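You operate a simulated robot arm through the tools that you are given. There is no shell and no other tool. Be economical: measure what you need, move in short steps, check, and stop when the job is done.

You are at the controls of a simulated two-armed robot. One attempt, no reset.

TASK
Set the weigher to Step and send the low green and tall blue cartons into lane 01.
Fine: start it, feed the low carton first, each from the blue square; press Stop when both are in; the other cartons, dials and keys stay.

It is judged by the outcome, as a careful person would: the job done as asked, and still so three seconds after it is handed in. It fails if anything else is knocked over, pushed out of place, dropped, spilled or broken.

THE ROBOT
Two 7-joint arms with two-finger parallel grippers on one trunk, on a base that drives. Base frame: it is fixed to the floor where the robot stands at the start and does not move with it; the origin is under the middle of the robot, x ahead of it, y to its left, z up. Units: m, degrees, N and s.
The left shoulder is at the start at [0.02, 0.138, 1.2], the right one opposite. With the tool pointing down near the work surface each hand reaches from about 0.1 to 0.46 m from the robot's upright axis, wherever it stands, measured 20 degrees to its own side. Places, roughly: black hand knob beside the rail [1.2, 0.5, 0.9]; blue hand knob [0.4, 0.3, 0.6]; blue square on the belt [1, 0.2, 0.8]; green button on the key desk [0.5, 0.3, 0.8]; grey air dial [-0.3, -0.2, 0.6]; high dial [0.5, 0.1, 0.8]; key marked clear [0.4, 0.1, 0.8]; low dial [0.6, 0.1, 0.8]; mode dial [0.4, 0, 0.8]; page key [0.4, 0.2, 0.8]; print key [0.3, 0.1, 0.8]; red button on the key desk [0.3, 0.1, 0.8]; span key [0.5, 0.2, 0.8]; speed dial on the key desk [0.4, 0.3, 0.7]; zero key [0.5, 0.2, 0.8]. Payload 1.57 kg a hand.
The TCP of each hand is the grasp point between the finger pads, 0.03 m short of the fingertips. In the tool frame z runs along the fingers and y along their closing line. Largest opening 0.08 m; finger width 0.017, thickness 0.012; the body of the gripper, 0.04 by 0.082 m, starts 0.08 m behind the TCP.
Orientation is that of the tool frame in the base frame, as a unit quaternion [x, y, z, w]. With the fingers straight down and closing along the base's y, the tool's x points along the base's -x, its y along +y and its z along -z.

THE INTERFACE
- The arms move only by the tool move_arm. It takes "left_deltas", "right_deltas" or both (then of equal length, played together; a hand with none holds still); each is a list of rows, each a list of 7 numbers: the shift along the base's x, y, z in units of 200 mm (1.0 is 200 mm), then the turn, a rotation vector about the base's x, y, z in units of 90 degrees (1.0 is 90 degrees), then the opening, from 0 (shut) to 1 (fully open). In form: [[dx, dy, dz, wx, wy, wz, jaw], ...]. A call has 1 to 10 rows; each row is the pose to reach, as a shift and turn from the pose commanded when the call began. A call with a number of a shift or a turn outside -1 to 1 is refused whole. Rows are played at 5 a second. More than 0.05 m and 8.6 degrees between two rows, or a gripper value outside its range, and nothing of the call is played. A pose out of reach is approached as far as the arm can. The call stops where the force on the tool passes 40 N (or 10 N more than at its start, if that is more) or the arm is blocked; 0.2 s more then pass. The fingers move at their own pace (about 0.045 m/s each) and stop on an object; they squeeze with about 33 N. The grip force told is the motor's: it shows also when the fingers shut on nothing. Time passes only in rows, and 0.2 s behind the last, so rows that repeat a pose let the fingers close. It gives the time, the measured TCP pose, the force on the tool (base axes), the opening and the grip force at its end, in the units of the frame above (readings bear some noise), with the torque about the TCP (base axes, N m) and any sound that the robot's microphone picked up.
- Cameras (640 x 400 px; columns grow to the right, rows downward): "scene" is now at [0.1623, -0.0656, 1.0986]; the picture's right is [-0.72, -0.70, 0.00], its down [-0.30, 0.31, -0.90] and it looks along [0.63, -0.65, -0.43] (base axes); focal length 214 px, centre (320, 200). "left" rides on the left gripper at [0.072, 0.007, -0.122] in its tool frame; the picture's right is [-0.09, 1.00, 0.00], its down [-0.84, -0.08, -0.54] and it looks along [-0.54, -0.05, 0.84] (tool axes); focal length 238 px, centre (320, 200). "right" rides on the right gripper at [0.072, -0.007, -0.122] in its tool frame; the picture's right is [0.09, 1.00, 0.00], its down [-0.84, 0.08, -0.54] and it looks along [-0.54, 0.05, 0.84] (tool axes); focal length 238 px, centre (320, 200). There is no depth. A picture from a camera that has moved, and an enlarged one, comes with that camera's place and axes in the base frame and with its lens.
- snapshot(camera): a new picture of that camera. It takes no simulated time.
- raise_lower(by): slides the trunk up (or, below 0, down) by that many m; the arms and the scene camera ride with it, the base frame stays. It gives what a move gives, with no picture.
- roll_base(legs): drives the robot by 1 to 6 legs, each [ahead, left, turn to the left] in m, m and degrees, along the robot's own axes; the way and the turn of a leg run together, so that a leg with both is an arc; at most 1.5 m and 180 degrees a leg. The arms and the cameras ride along, it lands a little off, and it stops where it bumps. It gives what a move gives.
- aim_head(pan, tilt): turns the head with the scene camera to pan (to the left, within 60 degrees either way) and tilt (down, from -29 to 69), counted from straight ahead of the robot. It gives what a move gives.
- enlarge(camera, box): a new picture of the part [left, top, right, bottom] of that camera's present view, enlarged. It takes no simulated time.
- sign_off(): hands the job in; it is judged then, once.

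Go step by step. Nothing tells you exact positions but the pictures and the camera data: compare them with the known pose of the tool, close in by small moves and look again before you grip or let go. The budget is 120 turns and 100 pictures, counting those below and the enlarged ones. Unless the task says otherwise, let go and move clear before handing in, and close with one line.

The tools are called as a command line: name --argument value ..., lists and objects as JSON in quotes. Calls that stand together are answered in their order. move_arm: Moves the arms, as the interface text tells. Its arguments: {"type":"object","properties":{"left_deltas":{"type":"array"},"right_deltas":{"type":"array"}},"required":[]} The other tools are called the same way: raise_lower (by) slides the trunk up or down; roll_base (legs) drives the base; aim_head (pan, tilt) turns the head that bears the scene camera; snapshot (camera) takes a picture; enlarge (camera, box) takes an enlarged picture of a part of a camera's view; sign_off () hands the job in.

At the start:

```text
clock: 0.0
left_tcp_pos: [0.3533, 0.3151, 1.0778]
left_tool_rot: [-0.009, 0.996, -0.001, -0.093]
left_force: [-0.5, -0.7, 0.2]
left_ft_torque: [-0.02, 0.0, 0.01]
left_grip_width: 0.08
left_grasp_force: 0.2
right_tcp_pos: [0.3279, 0.0103, 1.0865]
right_tool_rot: [0.001, 0.986, -0.003, -0.164]
right_force: [1.0, -0.2, 0.3]
right_ft_torque: [0.01, 0.0, 0.0]
right_grip_width: 0.0799
right_grasp_force: 0.1
trunk travel left (down, up): [-0.575, 0.665]
robot x, y, heading: [-0.0017, 0.0003, -0.3]
head pan, tilt: [-45.8, 25.6]
```

scene: 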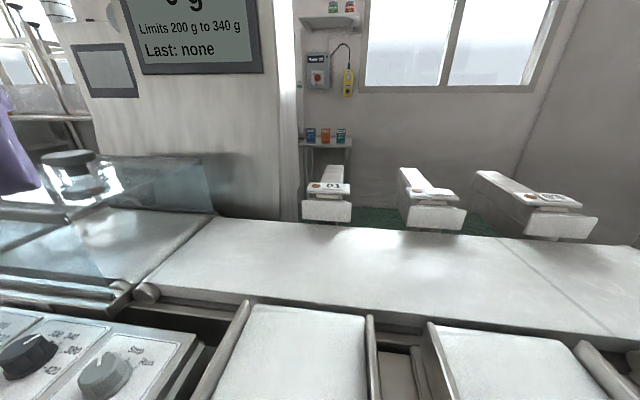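
right: 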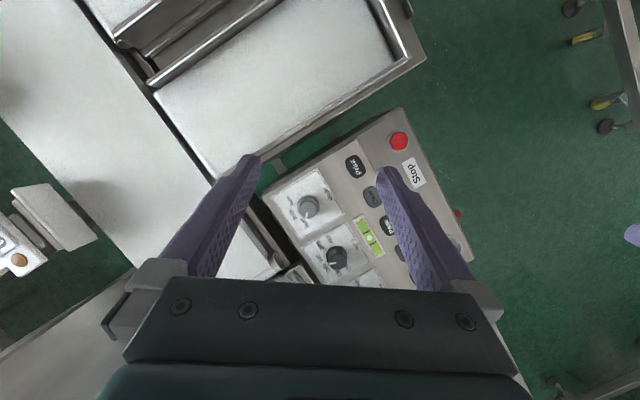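
left: 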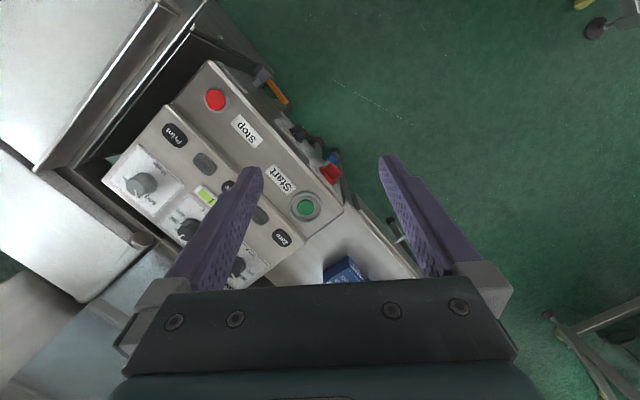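

I see the key desk close in front, with the belt and lanes beyond it. I'll turn the head to look over the whole station first.

aim_head --pan 30 --tilt 35

snapshot --camera "scene"

aim_head --pan -10 --tilt 40

snapshot --camera "scene"

aim_head --pan -10 --tilt 0

snapshot --camera "scene"

```text
clock: 1.5
left_tcp_pos: [0.3535, 0.3141, 1.0758]
left_tool_rot: [-0.01, 0.996, -0.001, -0.094]
left_force: [-0.7, 0.2, -0.2]
left_ft_torque: [0.02, 0.0, -0.01]
left_grip_width: 0.0799
left_grasp_force: 0.0
right_tcp_pos: [0.3273, 0.0093, 1.0863]
right_tool_rot: [0.0, 0.986, -0.003, -0.166]
right_force: [0.5, 0.8, 0.1]
right_ft_torque: [-0.02, -0.01, 0.01]
right_grip_width: 0.0801
right_grasp_force: 0.0
trunk travel left (down, up): [-0.575, 0.665]
robot x, y, heading: [0.0033, -0.0018, 0.2]
head pan, tilt: [30.0, 35.0]
```

```text
96 pictures are left
camera scene: at [0.1745, 0.0444, 1.0838], right [0.5, -0.87, 0.0], down [-0.5, -0.29, -0.82], along [0.71, 0.41, -0.57], focal length 214 px, centre (320, 200)
```

scene: 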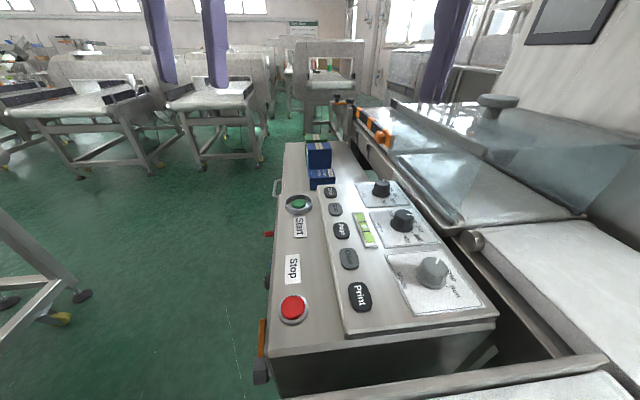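

```text
clock: 2.5
left_tcp_pos: [0.3516, 0.3149, 1.0771]
left_tool_rot: [-0.01, 0.996, 0.0, -0.094]
left_force: [0.6, -0.6, 0.1]
left_ft_torque: [0.02, 0.02, 0.0]
left_grip_width: 0.0799
left_grasp_force: 0.1
right_tcp_pos: [0.3281, 0.0101, 1.0859]
right_tool_rot: [0.001, 0.986, -0.003, -0.166]
right_force: [-0.1, 0.3, 0.0]
right_ft_torque: [0.02, -0.03, 0.0]
right_grip_width: 0.0801
right_grasp_force: 0.0
trunk travel left (down, up): [-0.575, 0.665]
robot x, y, heading: [0.0056, 0.0003, 0.0]
head pan, tilt: [-10.0, 40.0]
```

```text
95 pictures are left
camera scene: at [0.182, -0.0143, 1.0763], right [-0.17, -0.98, 0.0], down [-0.63, 0.11, -0.77], along [0.75, -0.13, -0.64], focal length 214 px, centre (320, 200)
```

scene: 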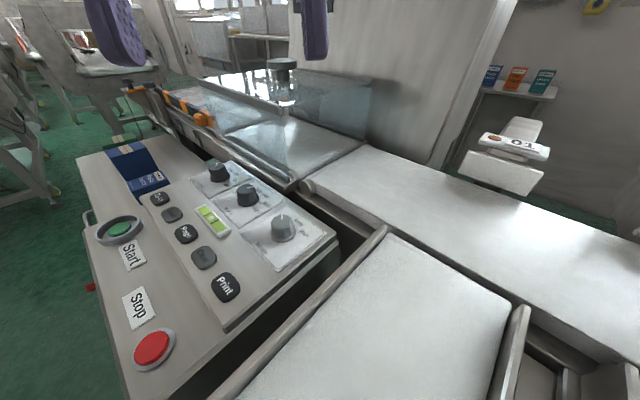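

```text
clock: 3.6
left_tcp_pos: [0.3528, 0.3152, 1.076]
left_tool_rot: [-0.009, 0.995, -0.001, -0.095]
left_force: [-0.5, 0.6, 0.4]
left_ft_torque: [-0.01, 0.01, 0.01]
left_grip_width: 0.0802
left_grasp_force: 0.0
right_tcp_pos: [0.3276, 0.01, 1.085]
right_tool_rot: [0.0, 0.986, -0.004, -0.165]
right_force: [-0.7, 1.8, -0.2]
right_ft_torque: [0.04, -0.03, 0.03]
right_grip_width: 0.08
right_grasp_force: 0.0
trunk travel left (down, up): [-0.575, 0.665]
robot x, y, heading: [-0.003, -0.0039, -0.0]
head pan, tilt: [-10.0, 0.0]
```

```text
94 pictures are left
camera scene: at [0.1869, -0.0152, 1.1399], right [-0.17, -0.98, 0.0], down [0.0, 0.0, -1.0], along [0.98, -0.17, 0.0], focal length 214 px, centre (320, 200)
```

scene: 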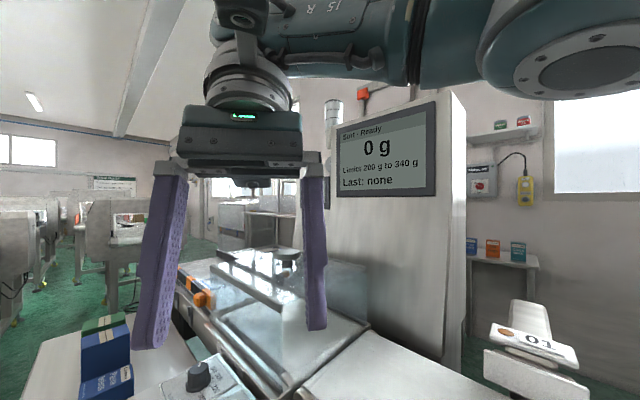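

The screen reads "Sort - Ready, Limits 200 g to 340 g". I'll enlarge the dials and cartons.

aim_head --pan 10 --tilt 45

snapshot --camera "scene"

enlarge --camera "scene" --box '[300, 160, 480, 320]'

enlarge --camera "scene" --box '[180, 60, 360, 200]'

```text
clock: 4.7
left_tcp_pos: [0.3527, 0.3146, 1.0783]
left_tool_rot: [-0.009, 0.996, 0.0, -0.094]
left_force: [0.5, -0.6, 0.3]
left_ft_torque: [0.0, -0.01, 0.01]
left_grip_width: 0.0799
left_grasp_force: 0.1
right_tcp_pos: [0.3279, 0.0101, 1.0872]
right_tool_rot: [0.0, 0.986, -0.004, -0.166]
right_force: [-0.3, -0.2, 0.3]
right_ft_torque: [0.02, 0.03, 0.01]
right_grip_width: 0.0801
right_grasp_force: 0.1
trunk travel left (down, up): [-0.575, 0.665]
robot x, y, heading: [0.0007, 0.0003, -0.2]
head pan, tilt: [10.0, 45.0]
```

```text
93 pictures are left
camera scene: at [0.1784, 0.0145, 1.0691], right [0.17, -0.98, 0.0], down [-0.7, -0.12, -0.71], along [0.7, 0.12, -0.71], focal length 214 px, centre (320, 200)
```

scene: 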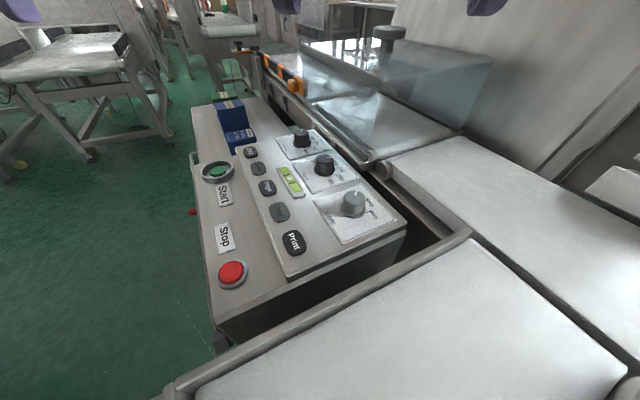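

```text
2.50 times, centred on (390, 240) of scene
camera zoom: at [0.1784, 0.0145, 1.0691], right [0.17, -0.98, 0.0], down [-0.7, -0.12, -0.71], along [0.7, 0.12, -0.71], focal length 536 px, centre (145, 100)
```

zoom: 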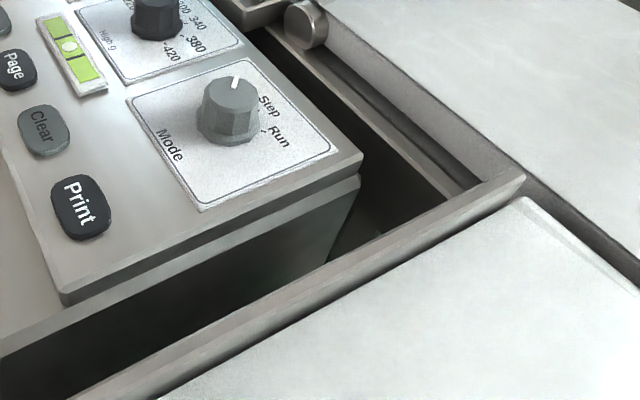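

```text
2.86 times, centred on (270, 130) of scene
camera zoom: at [0.1784, 0.0145, 1.0691], right [0.17, -0.98, 0.0], down [-0.7, -0.12, -0.71], along [0.7, 0.12, -0.71], focal length 613 px, centre (463, 400)
```

zoom: 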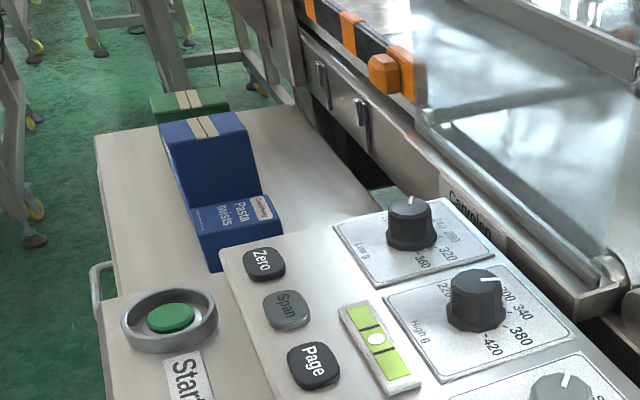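

The mode dial stands near x 0.45, y 0. I'll read its positions from the right hand camera, which already sees it from above.

enlarge --camera "right" --box '[250, 150, 410, 270]'

enlarge --camera "left" --box '[90, 130, 270, 290]'

```text
3.33 times, centred on (330, 210) of right
camera zoom: at [0.3004, 0.0046, 1.2251], right [-0.09, 1.0, 0.02], down [0.97, 0.08, 0.24], along [0.23, 0.04, -0.97], focal length 794 px, centre (287, 167)
```

zoom: 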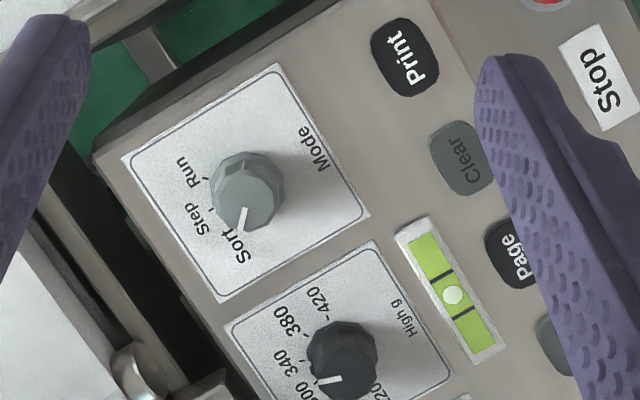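

```text
2.50 times, centred on (180, 210) of left
camera zoom: at [0.3031, 0.3204, 1.2099], right [0.07, 1.0, -0.02], down [0.93, -0.06, 0.37], along [0.37, -0.04, -0.93], focal length 596 px, centre (670, 175)
```

zoom: 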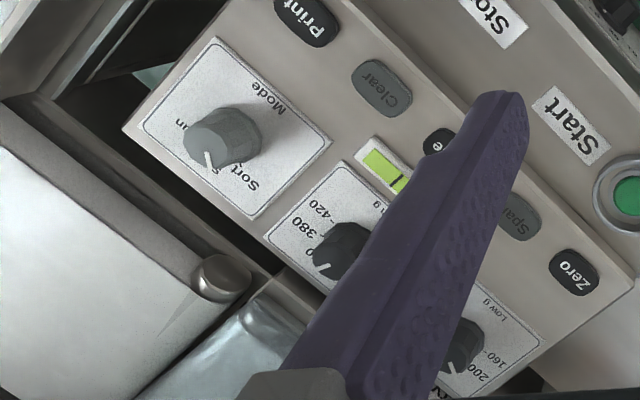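

The mode dial points at Sort; Step is the next mark clockwise and Run lies beyond it. Triangulating puts the knob top near (0.407, 0.0, 0.835), so I'll bring the right hand upright above it.

move_arm --right_deltas '[[0.09, -0.01, -0.17, 0, -0.05, 0, 1], [0.18, -0.03, -0.34, 0, -0.1, 0, 1], [0.27, -0.04, -0.5, 0, -0.16, 0, 1], [0.37, -0.05, -0.66, 0, -0.21, 0, 1]]'

snapshot --camera "right"

enlarge --camera "right" --box '[240, 80, 400, 200]'

```text
clock: 5.7
left_tcp_pos: [0.3525, 0.3148, 1.0779]
left_tool_rot: [-0.01, 0.995, -0.001, -0.094]
left_force: [-0.1, 0.0, -0.2]
left_ft_torque: [0.01, 0.01, -0.02]
left_grip_width: 0.0799
left_grasp_force: 0.1
right_tcp_pos: [0.4045, 0.0004, 0.955]
right_tool_rot: [0.001, 1.0, -0.003, -0.001]
right_force: [-0.5, -0.4, 0.6]
right_ft_torque: [0.0, -0.02, -0.03]
right_grip_width: 0.0802
right_grasp_force: 0.0
trunk travel left (down, up): [-0.575, 0.665]
robot x, y, heading: [0.0019, 0.0034, -0.0]
head pan, tilt: [10.0, 45.0]
```

```text
88 pictures are left
camera right: at [0.3321, -0.0052, 1.0761], right [-0.09, 1.0, -0.01], down [0.84, 0.08, 0.54], along [0.54, 0.04, -0.84], focal length 238 px, centre (320, 200)
```

right: 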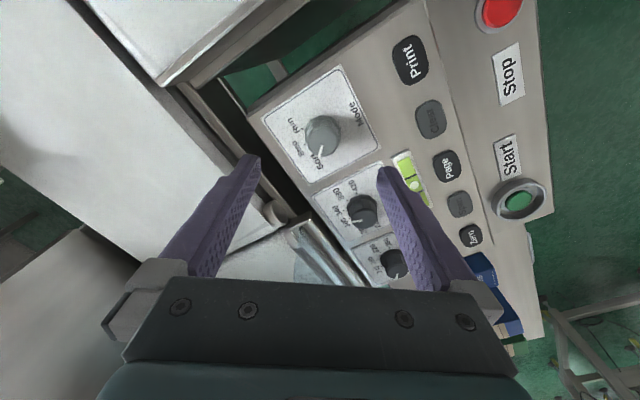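

```text
3.33 times, centred on (320, 140) of right
camera zoom: at [0.3321, -0.0052, 1.0761], right [-0.09, 1.0, -0.01], down [0.84, 0.08, 0.54], along [0.54, 0.04, -0.84], focal length 794 px, centre (320, 400)
```

zoom: 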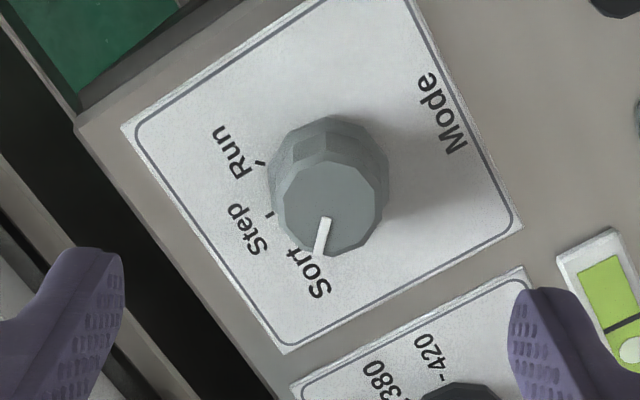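

The knob top is at about (0.409, 0.003, 0.85), and Step is about 45° clockwise from Sort. I'll come down with the jaws open.

move_arm --right_deltas '[[0.022, 0.013, -0.15, 0, 0, 0, 1], [0.022, 0.013, -0.3, 0, 0, 0, 1], [0.022, 0.013, -0.38, 0, 0, 0, 1], [0.022, 0.013, -0.43, 0, 0, 0, 1]]'

snapshot --camera "right"

snapshot --camera "scene"

```text
clock: 6.7
left_tcp_pos: [0.3518, 0.3151, 1.0776]
left_tool_rot: [-0.01, 0.995, -0.001, -0.095]
left_force: [-0.1, 0.4, -0.6]
left_ft_torque: [0.01, 0.0, -0.02]
left_grip_width: 0.0799
left_grasp_force: 0.1
right_tcp_pos: [0.4071, 0.0018, 0.8704]
right_tool_rot: [0.002, 1.0, -0.003, 0.0]
right_force: [0.1, 0.5, -0.3]
right_ft_torque: [-0.02, 0.02, -0.01]
right_grip_width: 0.08
right_grasp_force: 0.1
trunk travel left (down, up): [-0.575, 0.665]
robot x, y, heading: [0.0001, -0.0, -0.0]
head pan, tilt: [10.0, 45.0]
```

```text
86 pictures are left
camera right: at [0.3354, -0.0027, 0.9918], right [-0.09, 1.0, -0.01], down [0.84, 0.08, 0.54], along [0.54, 0.04, -0.84], focal length 238 px, centre (320, 200)
```

right: 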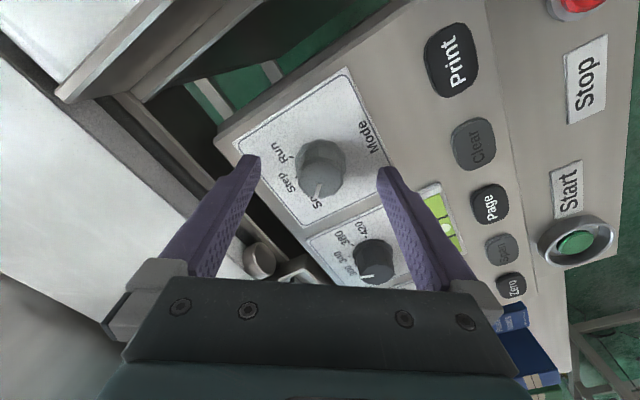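

```text
85 pictures are left
camera scene: at [0.1783, 0.0145, 1.069], right [0.17, -0.98, 0.0], down [-0.7, -0.12, -0.71], along [0.7, 0.12, -0.71], focal length 214 px, centre (320, 200)
```

scene: 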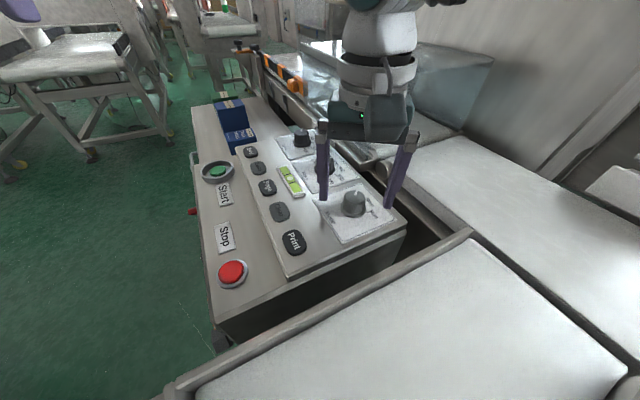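

The fingers straddle the knob well. I'll nudge forward and down a little, then close.

move_arm --right_deltas '[[0.02, 0.0, 0, 0, 0, 0, 1], [0.02, 0.0, -0.035, 0, 0, 0, 1], [0.02, 0.0, -0.035, 0, 0, 0, 0.2], [0.02, 0.0, -0.035, 0, 0, 0, 0.2], [0.02, 0, -0.035, 0, 0, 0, 0.2], [0.02, 0, -0.035, 0, 0, 0, 0.2]]'

enlarge --camera "right" --box '[220, 80, 420, 230]'

```text
clock: 8.1
left_tcp_pos: [0.3522, 0.315, 1.077]
left_tool_rot: [-0.01, 0.996, -0.001, -0.094]
left_force: [0.1, -0.2, -1.0]
left_ft_torque: [-0.01, 0.01, -0.02]
left_grip_width: 0.0798
left_grasp_force: 0.0
right_tcp_pos: [0.4117, 0.0038, 0.8631]
right_tool_rot: [0.001, 1.0, -0.003, -0.002]
right_force: [1.2, 0.8, -1.9]
right_ft_torque: [0.28, -0.19, 0.0]
right_grip_width: 0.0393
right_grasp_force: 27.7
trunk travel left (down, up): [-0.575, 0.665]
robot x, y, heading: [0.0024, -0.0036, -0.3]
head pan, tilt: [10.0, 45.0]
```

```text
2.67 times, centred on (320, 155) of right
camera zoom: at [0.3391, -0.0023, 0.9845], right [-0.09, 1.0, 0.0], down [0.84, 0.08, 0.54], along [0.54, 0.05, -0.84], focal length 636 px, centre (320, 320)
```

zoom: 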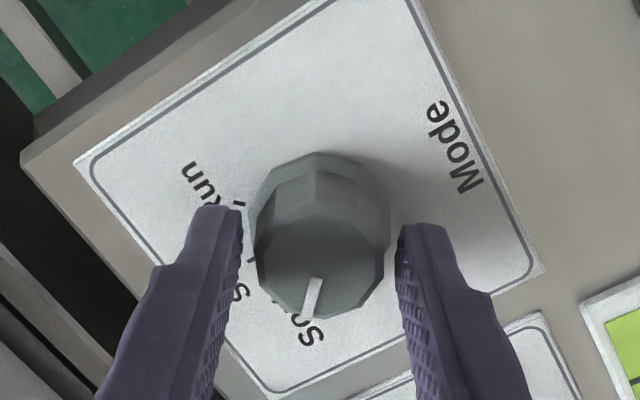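

The knob is gripped, 39 mm wide. I'll turn it 45° clockwise.

move_arm --right_deltas '[[0, 0, 0, 0, 0, -0.08, 0.2], [0, 0, 0, 0, 0, -0.16, 0.2], [0, 0, 0, 0, 0, -0.24, 0.2], [0, 0, 0, 0, 0, -0.32, 0.2], [0, 0, 0, 0, 0, -0.4, 0.2], [0, 0, 0, 0, 0, -0.5, 0.2]]'

enlarge --camera "right" --box '[220, 80, 420, 230]'

```text
refused: row 6 steps farther than a row can; nothing moved
```

```text
2.67 times, centred on (320, 155) of right
camera zoom: at [0.3391, -0.0023, 0.9845], right [-0.09, 1.0, 0.0], down [0.84, 0.08, 0.54], along [0.54, 0.05, -0.84], focal length 636 px, centre (320, 320)
```

zoom: 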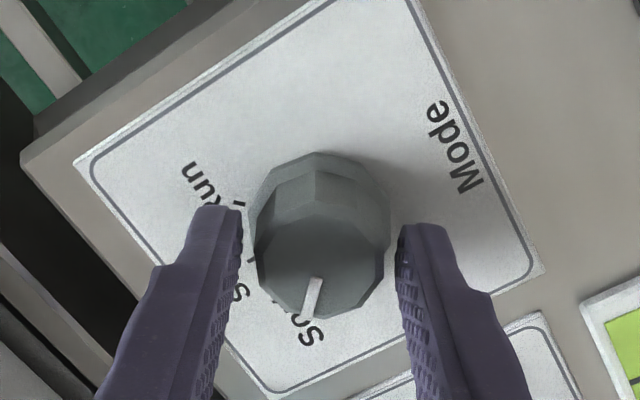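

One step was too wide, so the call was refused. I'll use smaller steps.

move_arm --right_deltas '[[0, 0, 0, 0, 0, -0.08, 0.2], [0, 0, 0, 0, 0, -0.16, 0.2], [0, 0, 0, 0, 0, -0.24, 0.2], [0, 0, 0, 0, 0, -0.32, 0.2], [0, 0, 0, 0, 0, -0.4, 0.2], [0, 0, 0, 0, 0, -0.48, 0.2], [0, 0, 0, 0, 0, -0.5, 0.2]]'

enlarge --camera "right" --box '[220, 80, 420, 230]'

```text
clock: 9.7
left_tcp_pos: [0.3515, 0.3155, 1.0776]
left_tool_rot: [-0.01, 0.996, -0.001, -0.094]
left_force: [-0.6, 0.3, 0.4]
left_ft_torque: [0.01, 0.02, 0.0]
left_grip_width: 0.0799
left_grasp_force: 0.0
right_tcp_pos: [0.4112, 0.0021, 0.8627]
right_tool_rot: [0.384, 0.923, -0.001, -0.002]
right_force: [-6.1, 1.0, 15.2]
right_ft_torque: [-0.15, -0.91, 0.0]
right_grip_width: 0.0393
right_grasp_force: 45.2
trunk travel left (down, up): [-0.575, 0.665]
robot x, y, heading: [0.0025, -0.0005, -0.0]
head pan, tilt: [10.0, 45.0]
```

```text
2.67 times, centred on (320, 155) of right
camera zoom: at [0.3561, 0.0503, 0.9846], right [0.64, 0.77, 0.0], down [0.65, -0.54, 0.54], along [0.41, -0.35, -0.84], focal length 636 px, centre (320, 320)
```

zoom: 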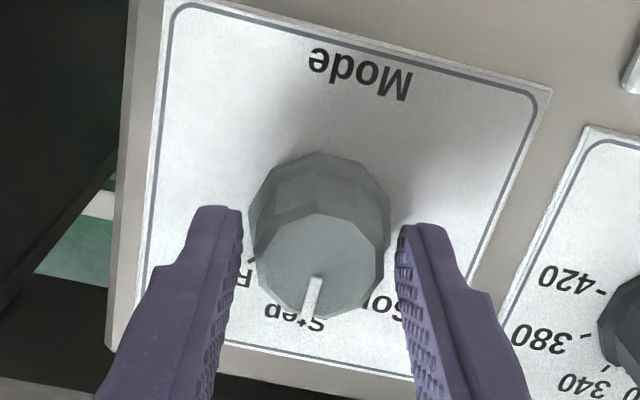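

The pointer now stands at Step. I'll open the jaws, lift clear, and check the dial and the screen.

move_arm --right_deltas '[[0, 0, 0, 0, 0, 0, 1], [0, 0, 0, 0, 0, 0, 1], [0, 0, 0, 0, 0, 0, 1], [0, 0, 0.15, 0, 0, 0, 1], [0, 0, 0.35, 0, 0, 0, 1], [0, 0, 0.55, 0, 0, 0, 1], [0, 0, 0.7, 0, 0, 0, 1]]'

snapshot --camera "right"

aim_head --pan -20 --tilt 10

snapshot --camera "scene"

```text
clock: 11.3
left_tcp_pos: [0.3527, 0.3146, 1.0776]
left_tool_rot: [-0.008, 0.996, -0.001, -0.094]
left_force: [-0.3, -0.2, 0.5]
left_ft_torque: [-0.01, -0.01, 0.01]
left_grip_width: 0.08
left_grasp_force: 0.1
right_tcp_pos: [0.4104, 0.0009, 1.0056]
right_tool_rot: [0.384, 0.924, -0.002, -0.003]
right_force: [-0.1, -0.1, -0.5]
right_ft_torque: [0.0, 0.0, 0.0]
right_grip_width: 0.0801
right_grasp_force: 0.0
trunk travel left (down, up): [-0.575, 0.665]
robot x, y, heading: [0.0001, 0.002, -0.0]
head pan, tilt: [10.0, 45.0]
```

```text
81 pictures are left
camera right: at [0.3548, 0.0488, 1.1269], right [0.64, 0.77, -0.01], down [0.65, -0.54, 0.54], along [0.41, -0.35, -0.84], focal length 238 px, centre (320, 200)
```

right: 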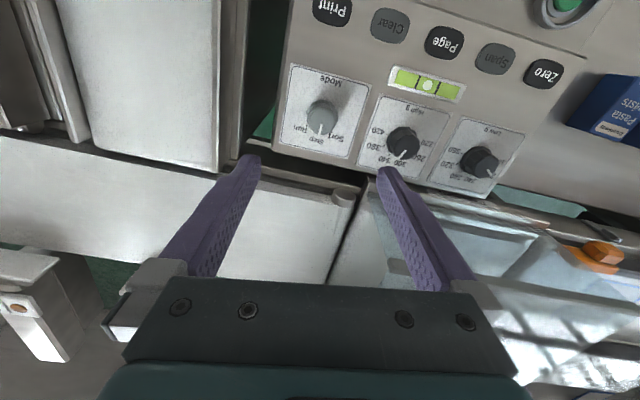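

```text
clock: 12.3
left_tcp_pos: [0.3518, 0.3136, 1.0776]
left_tool_rot: [-0.009, 0.996, -0.001, -0.094]
left_force: [0.9, -0.4, -0.3]
left_ft_torque: [0.03, 0.0, 0.02]
left_grip_width: 0.0803
left_grasp_force: 0.0
right_tcp_pos: [0.4101, 0.0013, 1.0053]
right_tool_rot: [0.383, 0.924, -0.002, -0.003]
right_force: [-0.4, -0.6, -0.1]
right_ft_torque: [-0.02, -0.01, 0.0]
right_grip_width: 0.0802
right_grasp_force: 0.0
trunk travel left (down, up): [-0.575, 0.665]
robot x, y, heading: [0.001, 0.0009, 0.1]
head pan, tilt: [-20.0, 10.0]
```

```text
80 pictures are left
camera scene: at [0.1856, -0.0313, 1.1239], right [-0.34, -0.94, 0.0], down [-0.16, 0.06, -0.98], along [0.93, -0.34, -0.17], focal length 214 px, centre (320, 200)
```

scene: 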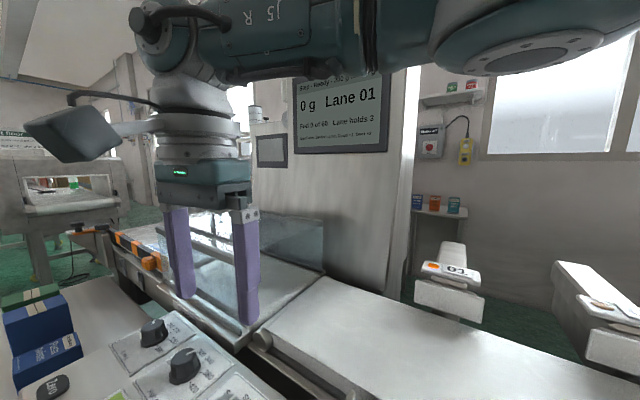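

enlarge --camera "scene" --box '[285, 70, 395, 160]'

enlarge --camera "scene" --box '[0, 270, 110, 400]'

```text
4.44 times, centred on (340, 115) of scene
camera zoom: at [0.1856, -0.0313, 1.1239], right [-0.34, -0.94, 0.0], down [-0.16, 0.06, -0.98], along [0.93, -0.34, -0.17], focal length 953 px, centre (231, 578)
```

zoom: 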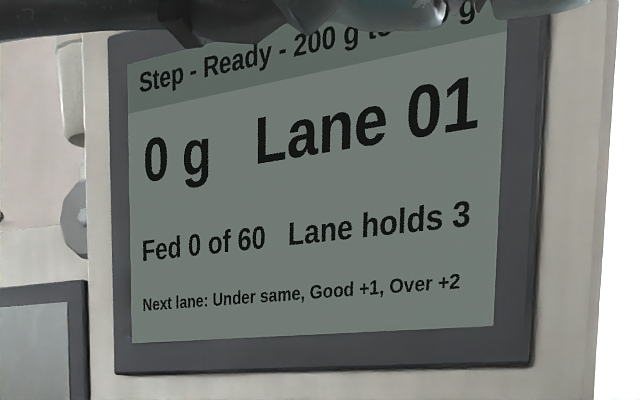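

```text
3.08 times, centred on (55, 335) of scene
camera zoom: at [0.1856, -0.0313, 1.1239], right [-0.34, -0.94, 0.0], down [-0.16, 0.06, -0.98], along [0.93, -0.34, -0.17], focal length 660 px, centre (1135, -215)
```

zoom: 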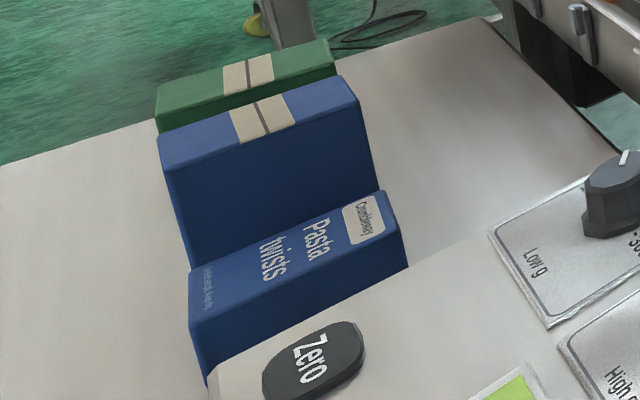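

The screen now reads "Step - Ready, Lane 01", and the next lane depends on the class (Under keeps the same lane). I'll drive round to the floor side of the desk so I can see the cartons and the infeed.

roll_base --legs '[[-0.22, 0.3, 0], [0, 0, -55], [0, 0.5, 0]]'

aim_head --pan 0 --tilt 30

snapshot --camera "scene"

aim_head --pan 45 --tilt 30

snapshot --camera "scene"

```text
clock: 19.8
left_tcp_pos: [0.6639, 0.4699, 1.0774]
left_tool_rot: [0.458, 0.884, 0.043, -0.084]
left_force: [0.3, -0.3, 0.1]
left_ft_torque: [-0.03, -0.01, -0.04]
left_grip_width: 0.0798
left_grasp_force: 0.0
right_tcp_pos: [0.4364, 0.2477, 1.0038]
right_tool_rot: [0.771, 0.637, 0.0, -0.002]
right_force: [-0.7, 0.9, -0.6]
right_ft_torque: [0.0, 0.01, 0.0]
right_grip_width: 0.0799
right_grasp_force: 0.0
trunk travel left (down, up): [-0.575, 0.665]
robot x, y, heading: [0.2042, 0.5863, -56.0]
head pan, tilt: [-20.0, 10.0]
```

```text
clock: 20.6
left_tcp_pos: [0.6619, 0.4699, 1.0767]
left_tool_rot: [0.459, 0.884, 0.044, -0.085]
left_force: [-1.0, -0.3, 0.4]
left_ft_torque: [-0.01, 0.02, -0.01]
left_grip_width: 0.0801
left_grasp_force: 0.0
right_tcp_pos: [0.4364, 0.2467, 1.0052]
right_tool_rot: [0.771, 0.636, -0.001, -0.003]
right_force: [0.4, 0.5, 0.4]
right_ft_torque: [-0.01, 0.02, 0.02]
right_grip_width: 0.08
right_grasp_force: 0.0
trunk travel left (down, up): [-0.575, 0.665]
robot x, y, heading: [0.206, 0.5874, -55.7]
head pan, tilt: [0.0, 30.0]
```

```text
77 pictures are left
camera scene: at [0.31, 0.4284, 1.0917], right [-0.83, -0.56, 0.0], down [-0.28, 0.41, -0.87], along [0.49, -0.72, -0.5], focal length 214 px, centre (320, 200)
```

scene: 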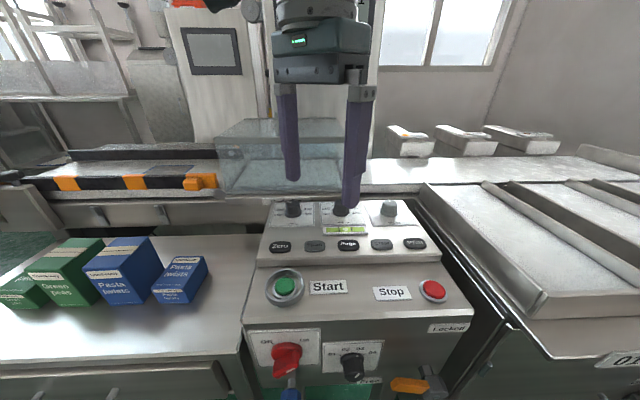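

```text
clock: 21.7
left_tcp_pos: [0.6632, 0.47, 1.0774]
left_tool_rot: [0.458, 0.884, 0.044, -0.085]
left_force: [0.1, 0.2, -0.7]
left_ft_torque: [-0.01, -0.05, 0.01]
left_grip_width: 0.0802
left_grasp_force: 0.1
right_tcp_pos: [0.436, 0.2458, 1.0049]
right_tool_rot: [0.771, 0.637, -0.002, -0.003]
right_force: [0.6, 0.2, 0.8]
right_ft_torque: [-0.01, 0.02, 0.01]
right_grip_width: 0.0802
right_grasp_force: 0.0
trunk travel left (down, up): [-0.575, 0.665]
robot x, y, heading: [0.2055, 0.5909, -56.0]
head pan, tilt: [45.0, 30.0]
```

```text
76 pictures are left
camera scene: at [0.3481, 0.4862, 1.0916], right [-0.19, -0.98, 0.0], down [-0.49, 0.09, -0.87], along [0.85, -0.16, -0.5], focal length 214 px, centre (320, 200)
```

scene: 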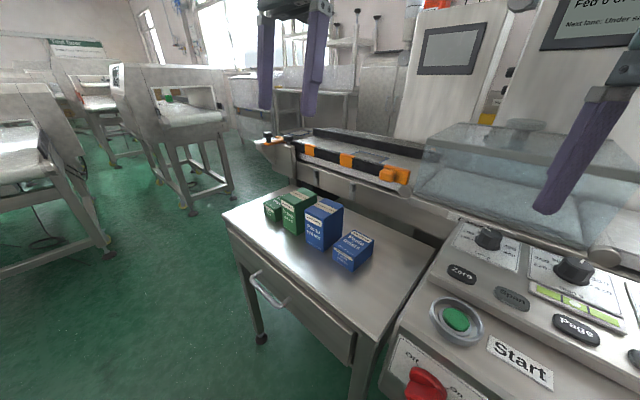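

I can now see four cartons on the side table, from left to right: low green, tall green, tall blue and low blue. I'll look closely at the desk front and the infeed.

enlarge --camera "scene" --box '[220, 110, 460, 260]'

aim_head --pan 0 --tilt 45

enlarge --camera "scene" --box '[220, 180, 480, 380]'

```text
2.67 times, centred on (340, 185) of scene
camera zoom: at [0.3481, 0.4862, 1.0916], right [-0.19, -0.98, 0.0], down [-0.49, 0.09, -0.87], along [0.85, -0.16, -0.5], focal length 572 px, centre (267, 240)
```

zoom: 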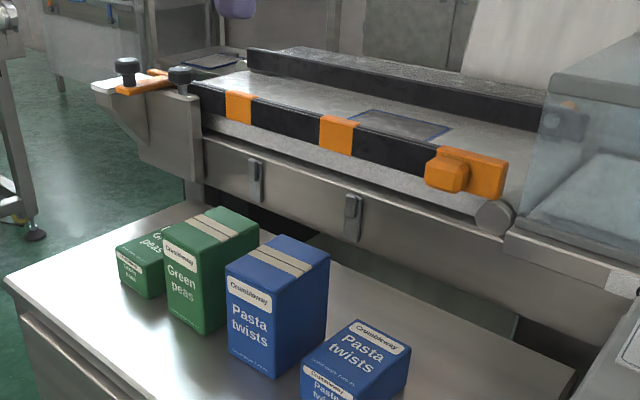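

```text
clock: 22.8
left_tcp_pos: [0.6628, 0.4718, 1.0785]
left_tool_rot: [0.458, 0.884, 0.044, -0.084]
left_force: [-0.2, -0.5, 1.1]
left_ft_torque: [-0.01, 0.0, 0.03]
left_grip_width: 0.0802
left_grasp_force: 0.1
right_tcp_pos: [0.4359, 0.2469, 1.0048]
right_tool_rot: [0.771, 0.636, -0.001, -0.002]
right_force: [0.3, -0.8, 0.4]
right_ft_torque: [0.0, 0.0, -0.01]
right_grip_width: 0.0799
right_grasp_force: 0.1
trunk travel left (down, up): [-0.575, 0.665]
robot x, y, heading: [0.2075, 0.587, -55.9]
head pan, tilt: [0.0, 45.0]
```

```text
2.00 times, centred on (350, 280) of scene
camera zoom: at [0.305, 0.436, 1.069], right [-0.83, -0.56, 0.0], down [-0.4, 0.58, -0.71], along [0.4, -0.59, -0.71], focal length 429 px, centre (260, 40)
```

zoom: 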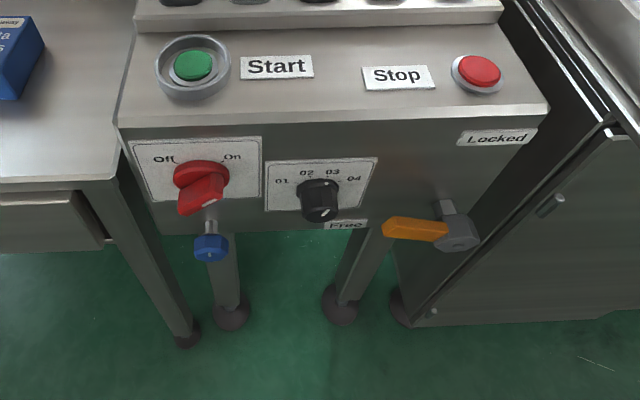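

enlarge --camera "scene" --box '[280, 240, 420, 310]'

```text
4.57 times, centred on (350, 275) of scene
camera zoom: at [0.305, 0.436, 1.069], right [-0.83, -0.56, 0.0], down [-0.4, 0.58, -0.71], along [0.4, -0.59, -0.71], focal length 980 px, centre (183, -143)
```

zoom: 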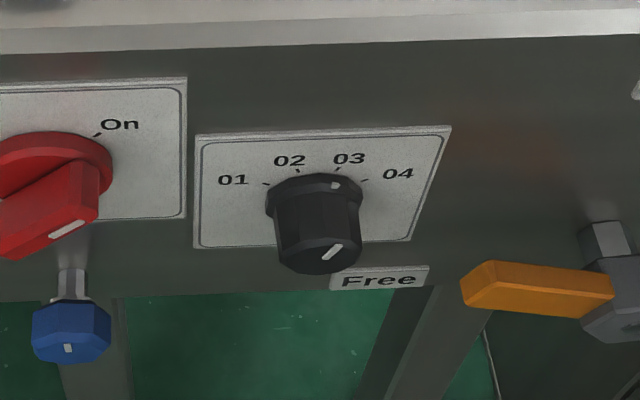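

The main switch is On and the speed is 03; both stay as they are. I'll look at the Start button through the right hand camera.

snapshot --camera "right"

snapshot --camera "left"

```text
72 pictures are left
camera right: at [0.4438, 0.3192, 1.1266], right [1.0, -0.1, -0.01], down [-0.08, -0.84, 0.54], along [-0.06, -0.54, -0.84], focal length 238 px, centre (320, 200)
```

right: 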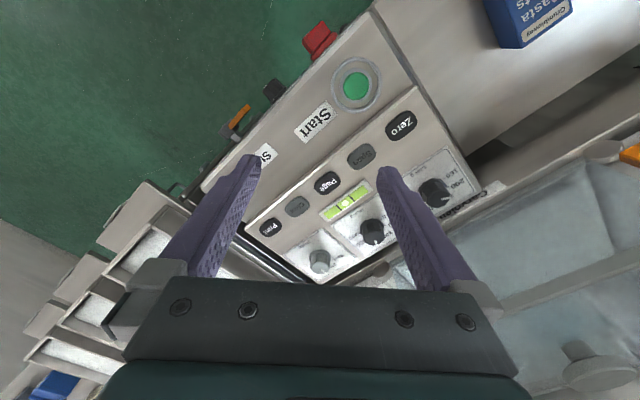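

```text
71 pictures are left
camera left: at [0.6393, 0.5131, 1.2097], right [0.87, 0.5, -0.02], down [0.47, -0.8, 0.37], along [0.17, -0.33, -0.93], focal length 238 px, centre (320, 200)
```

left: 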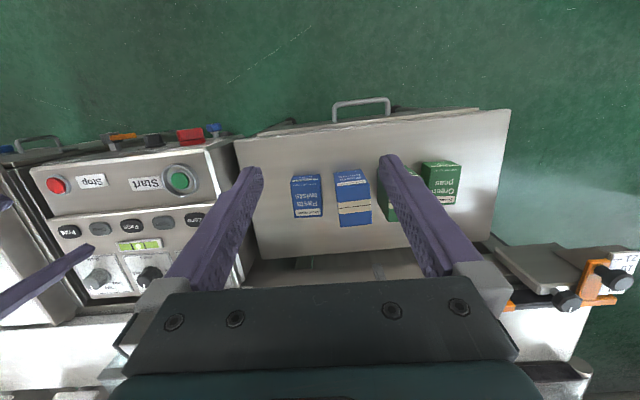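

Start triangulates to (0.480, 0.277, 0.814). I'll shut the right fingers and hover above it.

move_arm --right_deltas '[[0.11, 0.07, 0, 0, 0, 0, 0], [0.22, 0.15, -0.1, 0, 0, 0, 0], [0.22, 0.15, -0.3, 0, 0, 0, 0], [0.22, 0.15, -0.5, 0, 0, 0, 0], [0.22, 0.15, -0.66, 0, 0, 0, 0]]'

snapshot --camera "right"

snapshot --camera "scene"

```text
clock: 24.0
left_tcp_pos: [0.6637, 0.4713, 1.0769]
left_tool_rot: [0.458, 0.884, 0.044, -0.084]
left_force: [-0.4, -0.7, -0.2]
left_ft_torque: [-0.02, -0.01, -0.02]
left_grip_width: 0.0802
left_grasp_force: 0.2
right_tcp_pos: [0.4638, 0.2784, 0.8947]
right_tool_rot: [0.771, 0.637, 0.0, -0.003]
right_force: [-0.4, 0.3, 0.2]
right_ft_torque: [0.01, 0.02, 0.0]
right_grip_width: 0.0
right_grasp_force: 14.7
right hand out of reach, approached as far as the arm can: row 2, 3, 4, 5
trunk travel left (down, up): [-0.575, 0.665]
robot x, y, heading: [0.2041, 0.5872, -55.9]
head pan, tilt: [0.0, 45.0]
```

```text
70 pictures are left
camera right: at [0.4704, 0.3509, 1.0169], right [1.0, -0.1, -0.01], down [-0.08, -0.84, 0.54], along [-0.06, -0.54, -0.84], focal length 238 px, centre (320, 200)
```

right: 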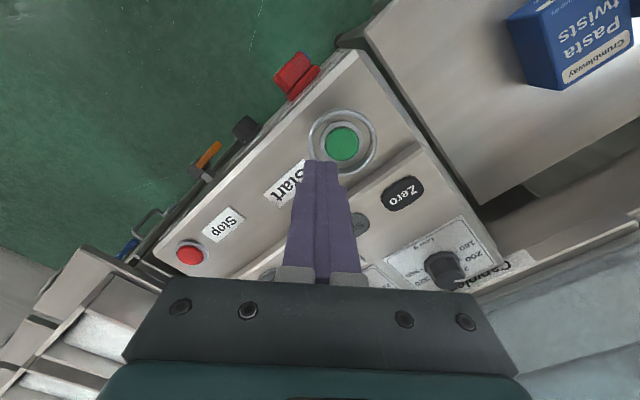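

```text
69 pictures are left
camera scene: at [0.3052, 0.4361, 1.069], right [-0.83, -0.56, 0.0], down [-0.4, 0.59, -0.71], along [0.4, -0.59, -0.71], focal length 214 px, centre (320, 200)
```

scene: 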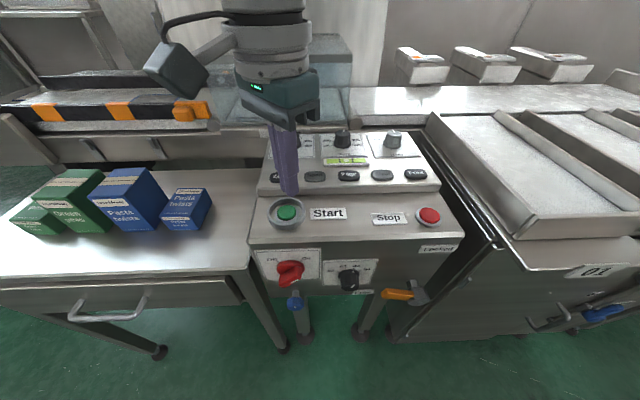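

The right arm falls just short because it has to reach across. I'll lift it, then shift the base left and slightly forward.

move_arm --right_deltas '[[0, 0, 0.2, 0, 0, 0, 0], [0, 0, 0.4, 0, 0, 0, 0]]'

roll_base --legs '[[0.03, 0.2, 0]]'

snapshot --camera "right"

snapshot --camera "left"

```text
clock: 24.6
left_tcp_pos: [0.6635, 0.47, 1.077]
left_tool_rot: [0.458, 0.884, 0.043, -0.085]
left_force: [-0.4, -0.2, 0.1]
left_ft_torque: [0.0, -0.01, -0.01]
left_grip_width: 0.0801
left_grasp_force: 0.1
right_tcp_pos: [0.4643, 0.2788, 0.9768]
right_tool_rot: [0.771, 0.637, -0.002, -0.002]
right_force: [0.4, 0.6, -0.4]
right_ft_torque: [0.0, 0.0, 0.0]
right_grip_width: 0.0
right_grasp_force: 21.6
trunk travel left (down, up): [-0.575, 0.665]
robot x, y, heading: [0.2058, 0.5882, -56.0]
head pan, tilt: [0.0, 45.0]
```

```text
clock: 26.3
left_tcp_pos: [0.8473, 0.5581, 1.0775]
left_tool_rot: [0.458, 0.884, 0.044, -0.084]
left_force: [-0.2, -0.1, 0.5]
left_ft_torque: [-0.01, 0.0, -0.02]
left_grip_width: 0.0801
left_grasp_force: 0.0
right_tcp_pos: [0.6473, 0.3676, 0.9771]
right_tool_rot: [0.771, 0.637, -0.002, -0.002]
right_force: [0.0, -0.9, -0.3]
right_ft_torque: [0.01, 0.01, 0.02]
right_grip_width: 0.0001
right_grasp_force: 21.2
trunk travel left (down, up): [-0.575, 0.665]
robot x, y, heading: [0.3902, 0.6762, -56.0]
head pan, tilt: [0.0, 45.0]
```

```text
68 pictures are left
camera right: at [0.6552, 0.4388, 1.0987], right [1.0, -0.1, -0.01], down [-0.08, -0.84, 0.54], along [-0.06, -0.54, -0.84], focal length 238 px, centre (320, 200)
```

right: 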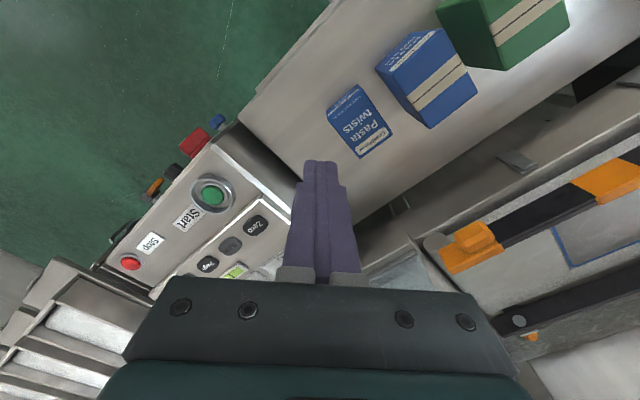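

```text
67 pictures are left
camera left: at [0.823, 0.6008, 1.2098], right [0.87, 0.5, -0.02], down [0.47, -0.8, 0.37], along [0.17, -0.33, -0.93], focal length 238 px, centre (320, 200)
```

left: 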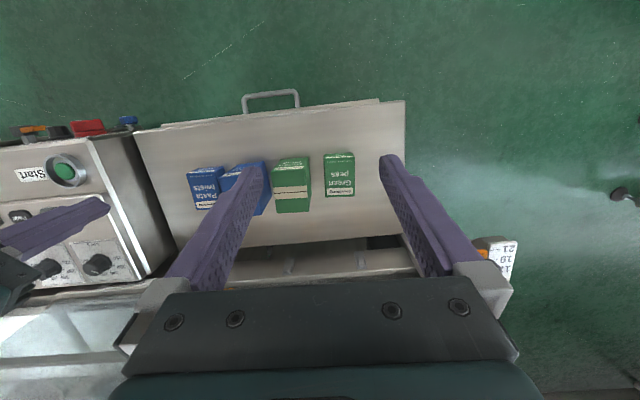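

From here Start is well inside the right hand's reach. I'll move over it and hover.

move_arm --right_deltas '[[-0.2, -0.11, 0, 0, 0, 0, 0], [-0.4, -0.22, 0, 0, 0, 0, 0], [-0.6, -0.33, -0.05, 0, 0, 0, 0], [-0.8, -0.43, -0.15, 0, 0, 0, 0], [-0.836, -0.453, -0.35, 0, 0, 0, 0], [-0.836, -0.453, -0.52, 0, 0, 0, 0]]'

snapshot --camera "right"

snapshot --camera "scene"

```text
clock: 27.7
left_tcp_pos: [0.8466, 0.5581, 1.0774]
left_tool_rot: [0.458, 0.884, 0.044, -0.084]
left_force: [-0.6, 0.5, -1.0]
left_ft_torque: [0.01, -0.03, -0.03]
left_grip_width: 0.0798
left_grasp_force: 0.1
right_tcp_pos: [0.48, 0.2782, 0.8707]
right_tool_rot: [0.771, 0.637, -0.001, -0.003]
right_force: [-0.4, -0.7, 0.5]
right_ft_torque: [0.0, -0.02, -0.02]
right_grip_width: 0.0001
right_grasp_force: 21.1
trunk travel left (down, up): [-0.575, 0.665]
robot x, y, heading: [0.3867, 0.6715, -55.9]
head pan, tilt: [0.0, 45.0]
```

```text
66 pictures are left
camera right: at [0.4881, 0.3502, 0.9931], right [1.0, -0.1, -0.01], down [-0.08, -0.84, 0.54], along [-0.06, -0.54, -0.84], focal length 238 px, centre (320, 200)
```

right: 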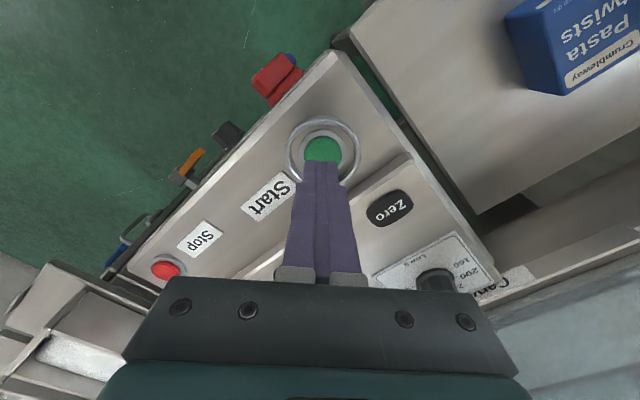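

```text
65 pictures are left
camera scene: at [0.4886, 0.5236, 1.069], right [-0.83, -0.56, 0.0], down [-0.4, 0.59, -0.71], along [0.4, -0.59, -0.71], focal length 214 px, centre (320, 200)
```

scene: 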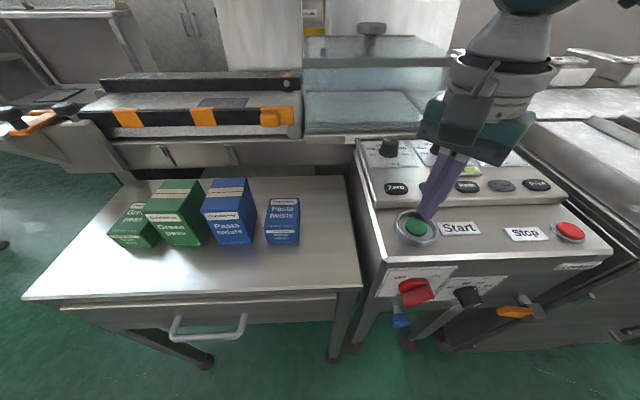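

The fingertips are right over the button. I'll press straight down until it resists, then come up.

move_arm --right_deltas '[[0.01, 0.012, -0.05, 0, 0, 0, 0], [0.01, 0.012, -0.1, 0, 0, 0, 0], [0.01, 0.012, -0.13, 0, 0, 0, 0], [0.01, 0.012, -0.15, 0, 0, 0, 0], [0.01, 0.012, -0.165, 0, 0, 0, 0]]'

snapshot --camera "right"

aim_head --pan -5 --tilt 0

snapshot --camera "scene"

```text
clock: 28.9
left_tcp_pos: [0.847, 0.5584, 1.0765]
left_tool_rot: [0.458, 0.884, 0.044, -0.084]
left_force: [0.0, -0.1, 0.2]
left_ft_torque: [-0.01, 0.03, 0.01]
left_grip_width: 0.0802
left_grasp_force: 0.1
right_tcp_pos: [0.483, 0.2784, 0.8388]
right_tool_rot: [0.771, 0.637, -0.002, -0.002]
right_force: [-1.1, 0.2, -0.3]
right_ft_torque: [-0.01, -0.02, -0.01]
right_grip_width: 0.0002
right_grasp_force: 21.2
trunk travel left (down, up): [-0.575, 0.665]
robot x, y, heading: [0.3866, 0.677, -55.9]
head pan, tilt: [0.0, 45.0]
```

```text
64 pictures are left
camera right: at [0.4902, 0.3509, 0.9608], right [1.0, -0.1, -0.01], down [-0.08, -0.84, 0.54], along [-0.06, -0.54, -0.84], focal length 238 px, centre (320, 200)
```

right: 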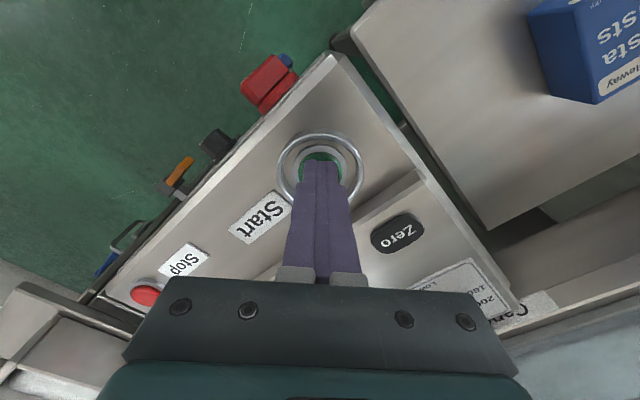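

```text
clock: 30.0
left_tcp_pos: [0.8476, 0.5584, 1.0768]
left_tool_rot: [0.457, 0.884, 0.043, -0.085]
left_force: [0.8, -0.7, 0.1]
left_ft_torque: [-0.01, 0.0, 0.03]
left_grip_width: 0.0799
left_grasp_force: 0.1
right_tcp_pos: [0.4824, 0.2788, 0.8396]
right_tool_rot: [0.771, 0.636, -0.001, -0.003]
right_force: [0.7, 0.4, 0.7]
right_ft_torque: [0.04, 0.0, -0.01]
right_grip_width: 0.0
right_grasp_force: 21.1
trunk travel left (down, up): [-0.575, 0.665]
robot x, y, heading: [0.3889, 0.6714, -56.0]
head pan, tilt: [-5.0, 0.0]
```

```text
63 pictures are left
camera scene: at [0.4868, 0.5122, 1.1399], right [-0.87, -0.49, 0.0], down [0.0, 0.0, -1.0], along [0.49, -0.87, 0.0], focal length 214 px, centre (320, 200)
```

scene: 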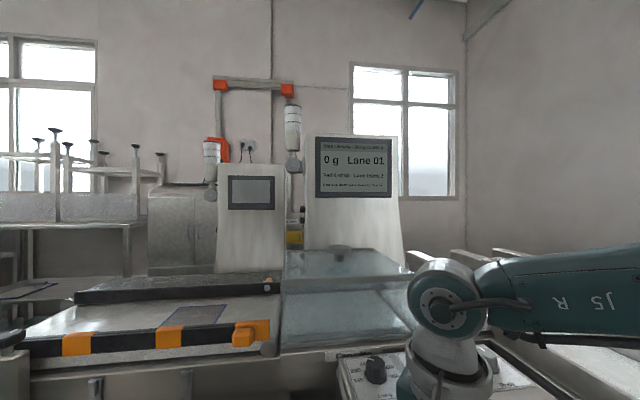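

Nothing has touched yet; the tips are about at the button's face. I'll press further down.

move_arm --right_deltas '[[0.0, 0.005, -0.03, 0, 0, 0, 0], [0, 0.005, -0.06, 0, 0, 0, 0], [0, 0.005, -0.09, 0, 0, 0, 0], [0, 0.005, -0.12, 0, 0, 0, 0]]'

enlarge --camera "scene" --box '[310, 130, 400, 200]'

```text
clock: 30.7
left_tcp_pos: [0.8451, 0.5558, 1.0771]
left_tool_rot: [0.458, 0.884, 0.043, -0.084]
left_force: [0.7, -0.6, 1.0]
left_ft_torque: [0.04, -0.04, -0.03]
left_grip_width: 0.0799
left_grasp_force: 0.1
right_tcp_pos: [0.484, 0.2763, 0.8332]
right_tool_rot: [0.772, 0.635, 0.0, 0.0]
right_force: [-5.7, 6.5, 29.5]
right_ft_torque: [0.36, 0.44, 0.04]
right_grip_width: 0.0
right_grasp_force: 21.0
trunk travel left (down, up): [-0.575, 0.665]
robot x, y, heading: [0.3887, 0.6719, -55.8]
head pan, tilt: [-5.0, 0.0]
heard: click
stopped in row 3 (right hand): the force on the tool passed its limit at 57 N (the readings are from after the stop); the commanded pose is now the measured one
```

```text
5.71 times, centred on (355, 165) of scene
camera zoom: at [0.4851, 0.5109, 1.141], right [-0.87, -0.49, 0.0], down [0.0, 0.0, -1.0], along [0.49, -0.87, 0.0], focal length 1226 px, centre (120, 400)
```

zoom: 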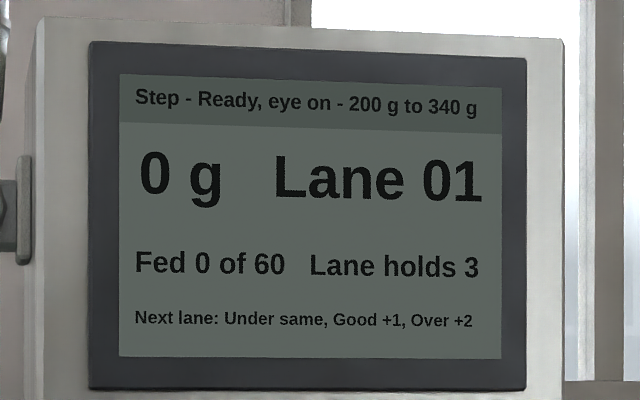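

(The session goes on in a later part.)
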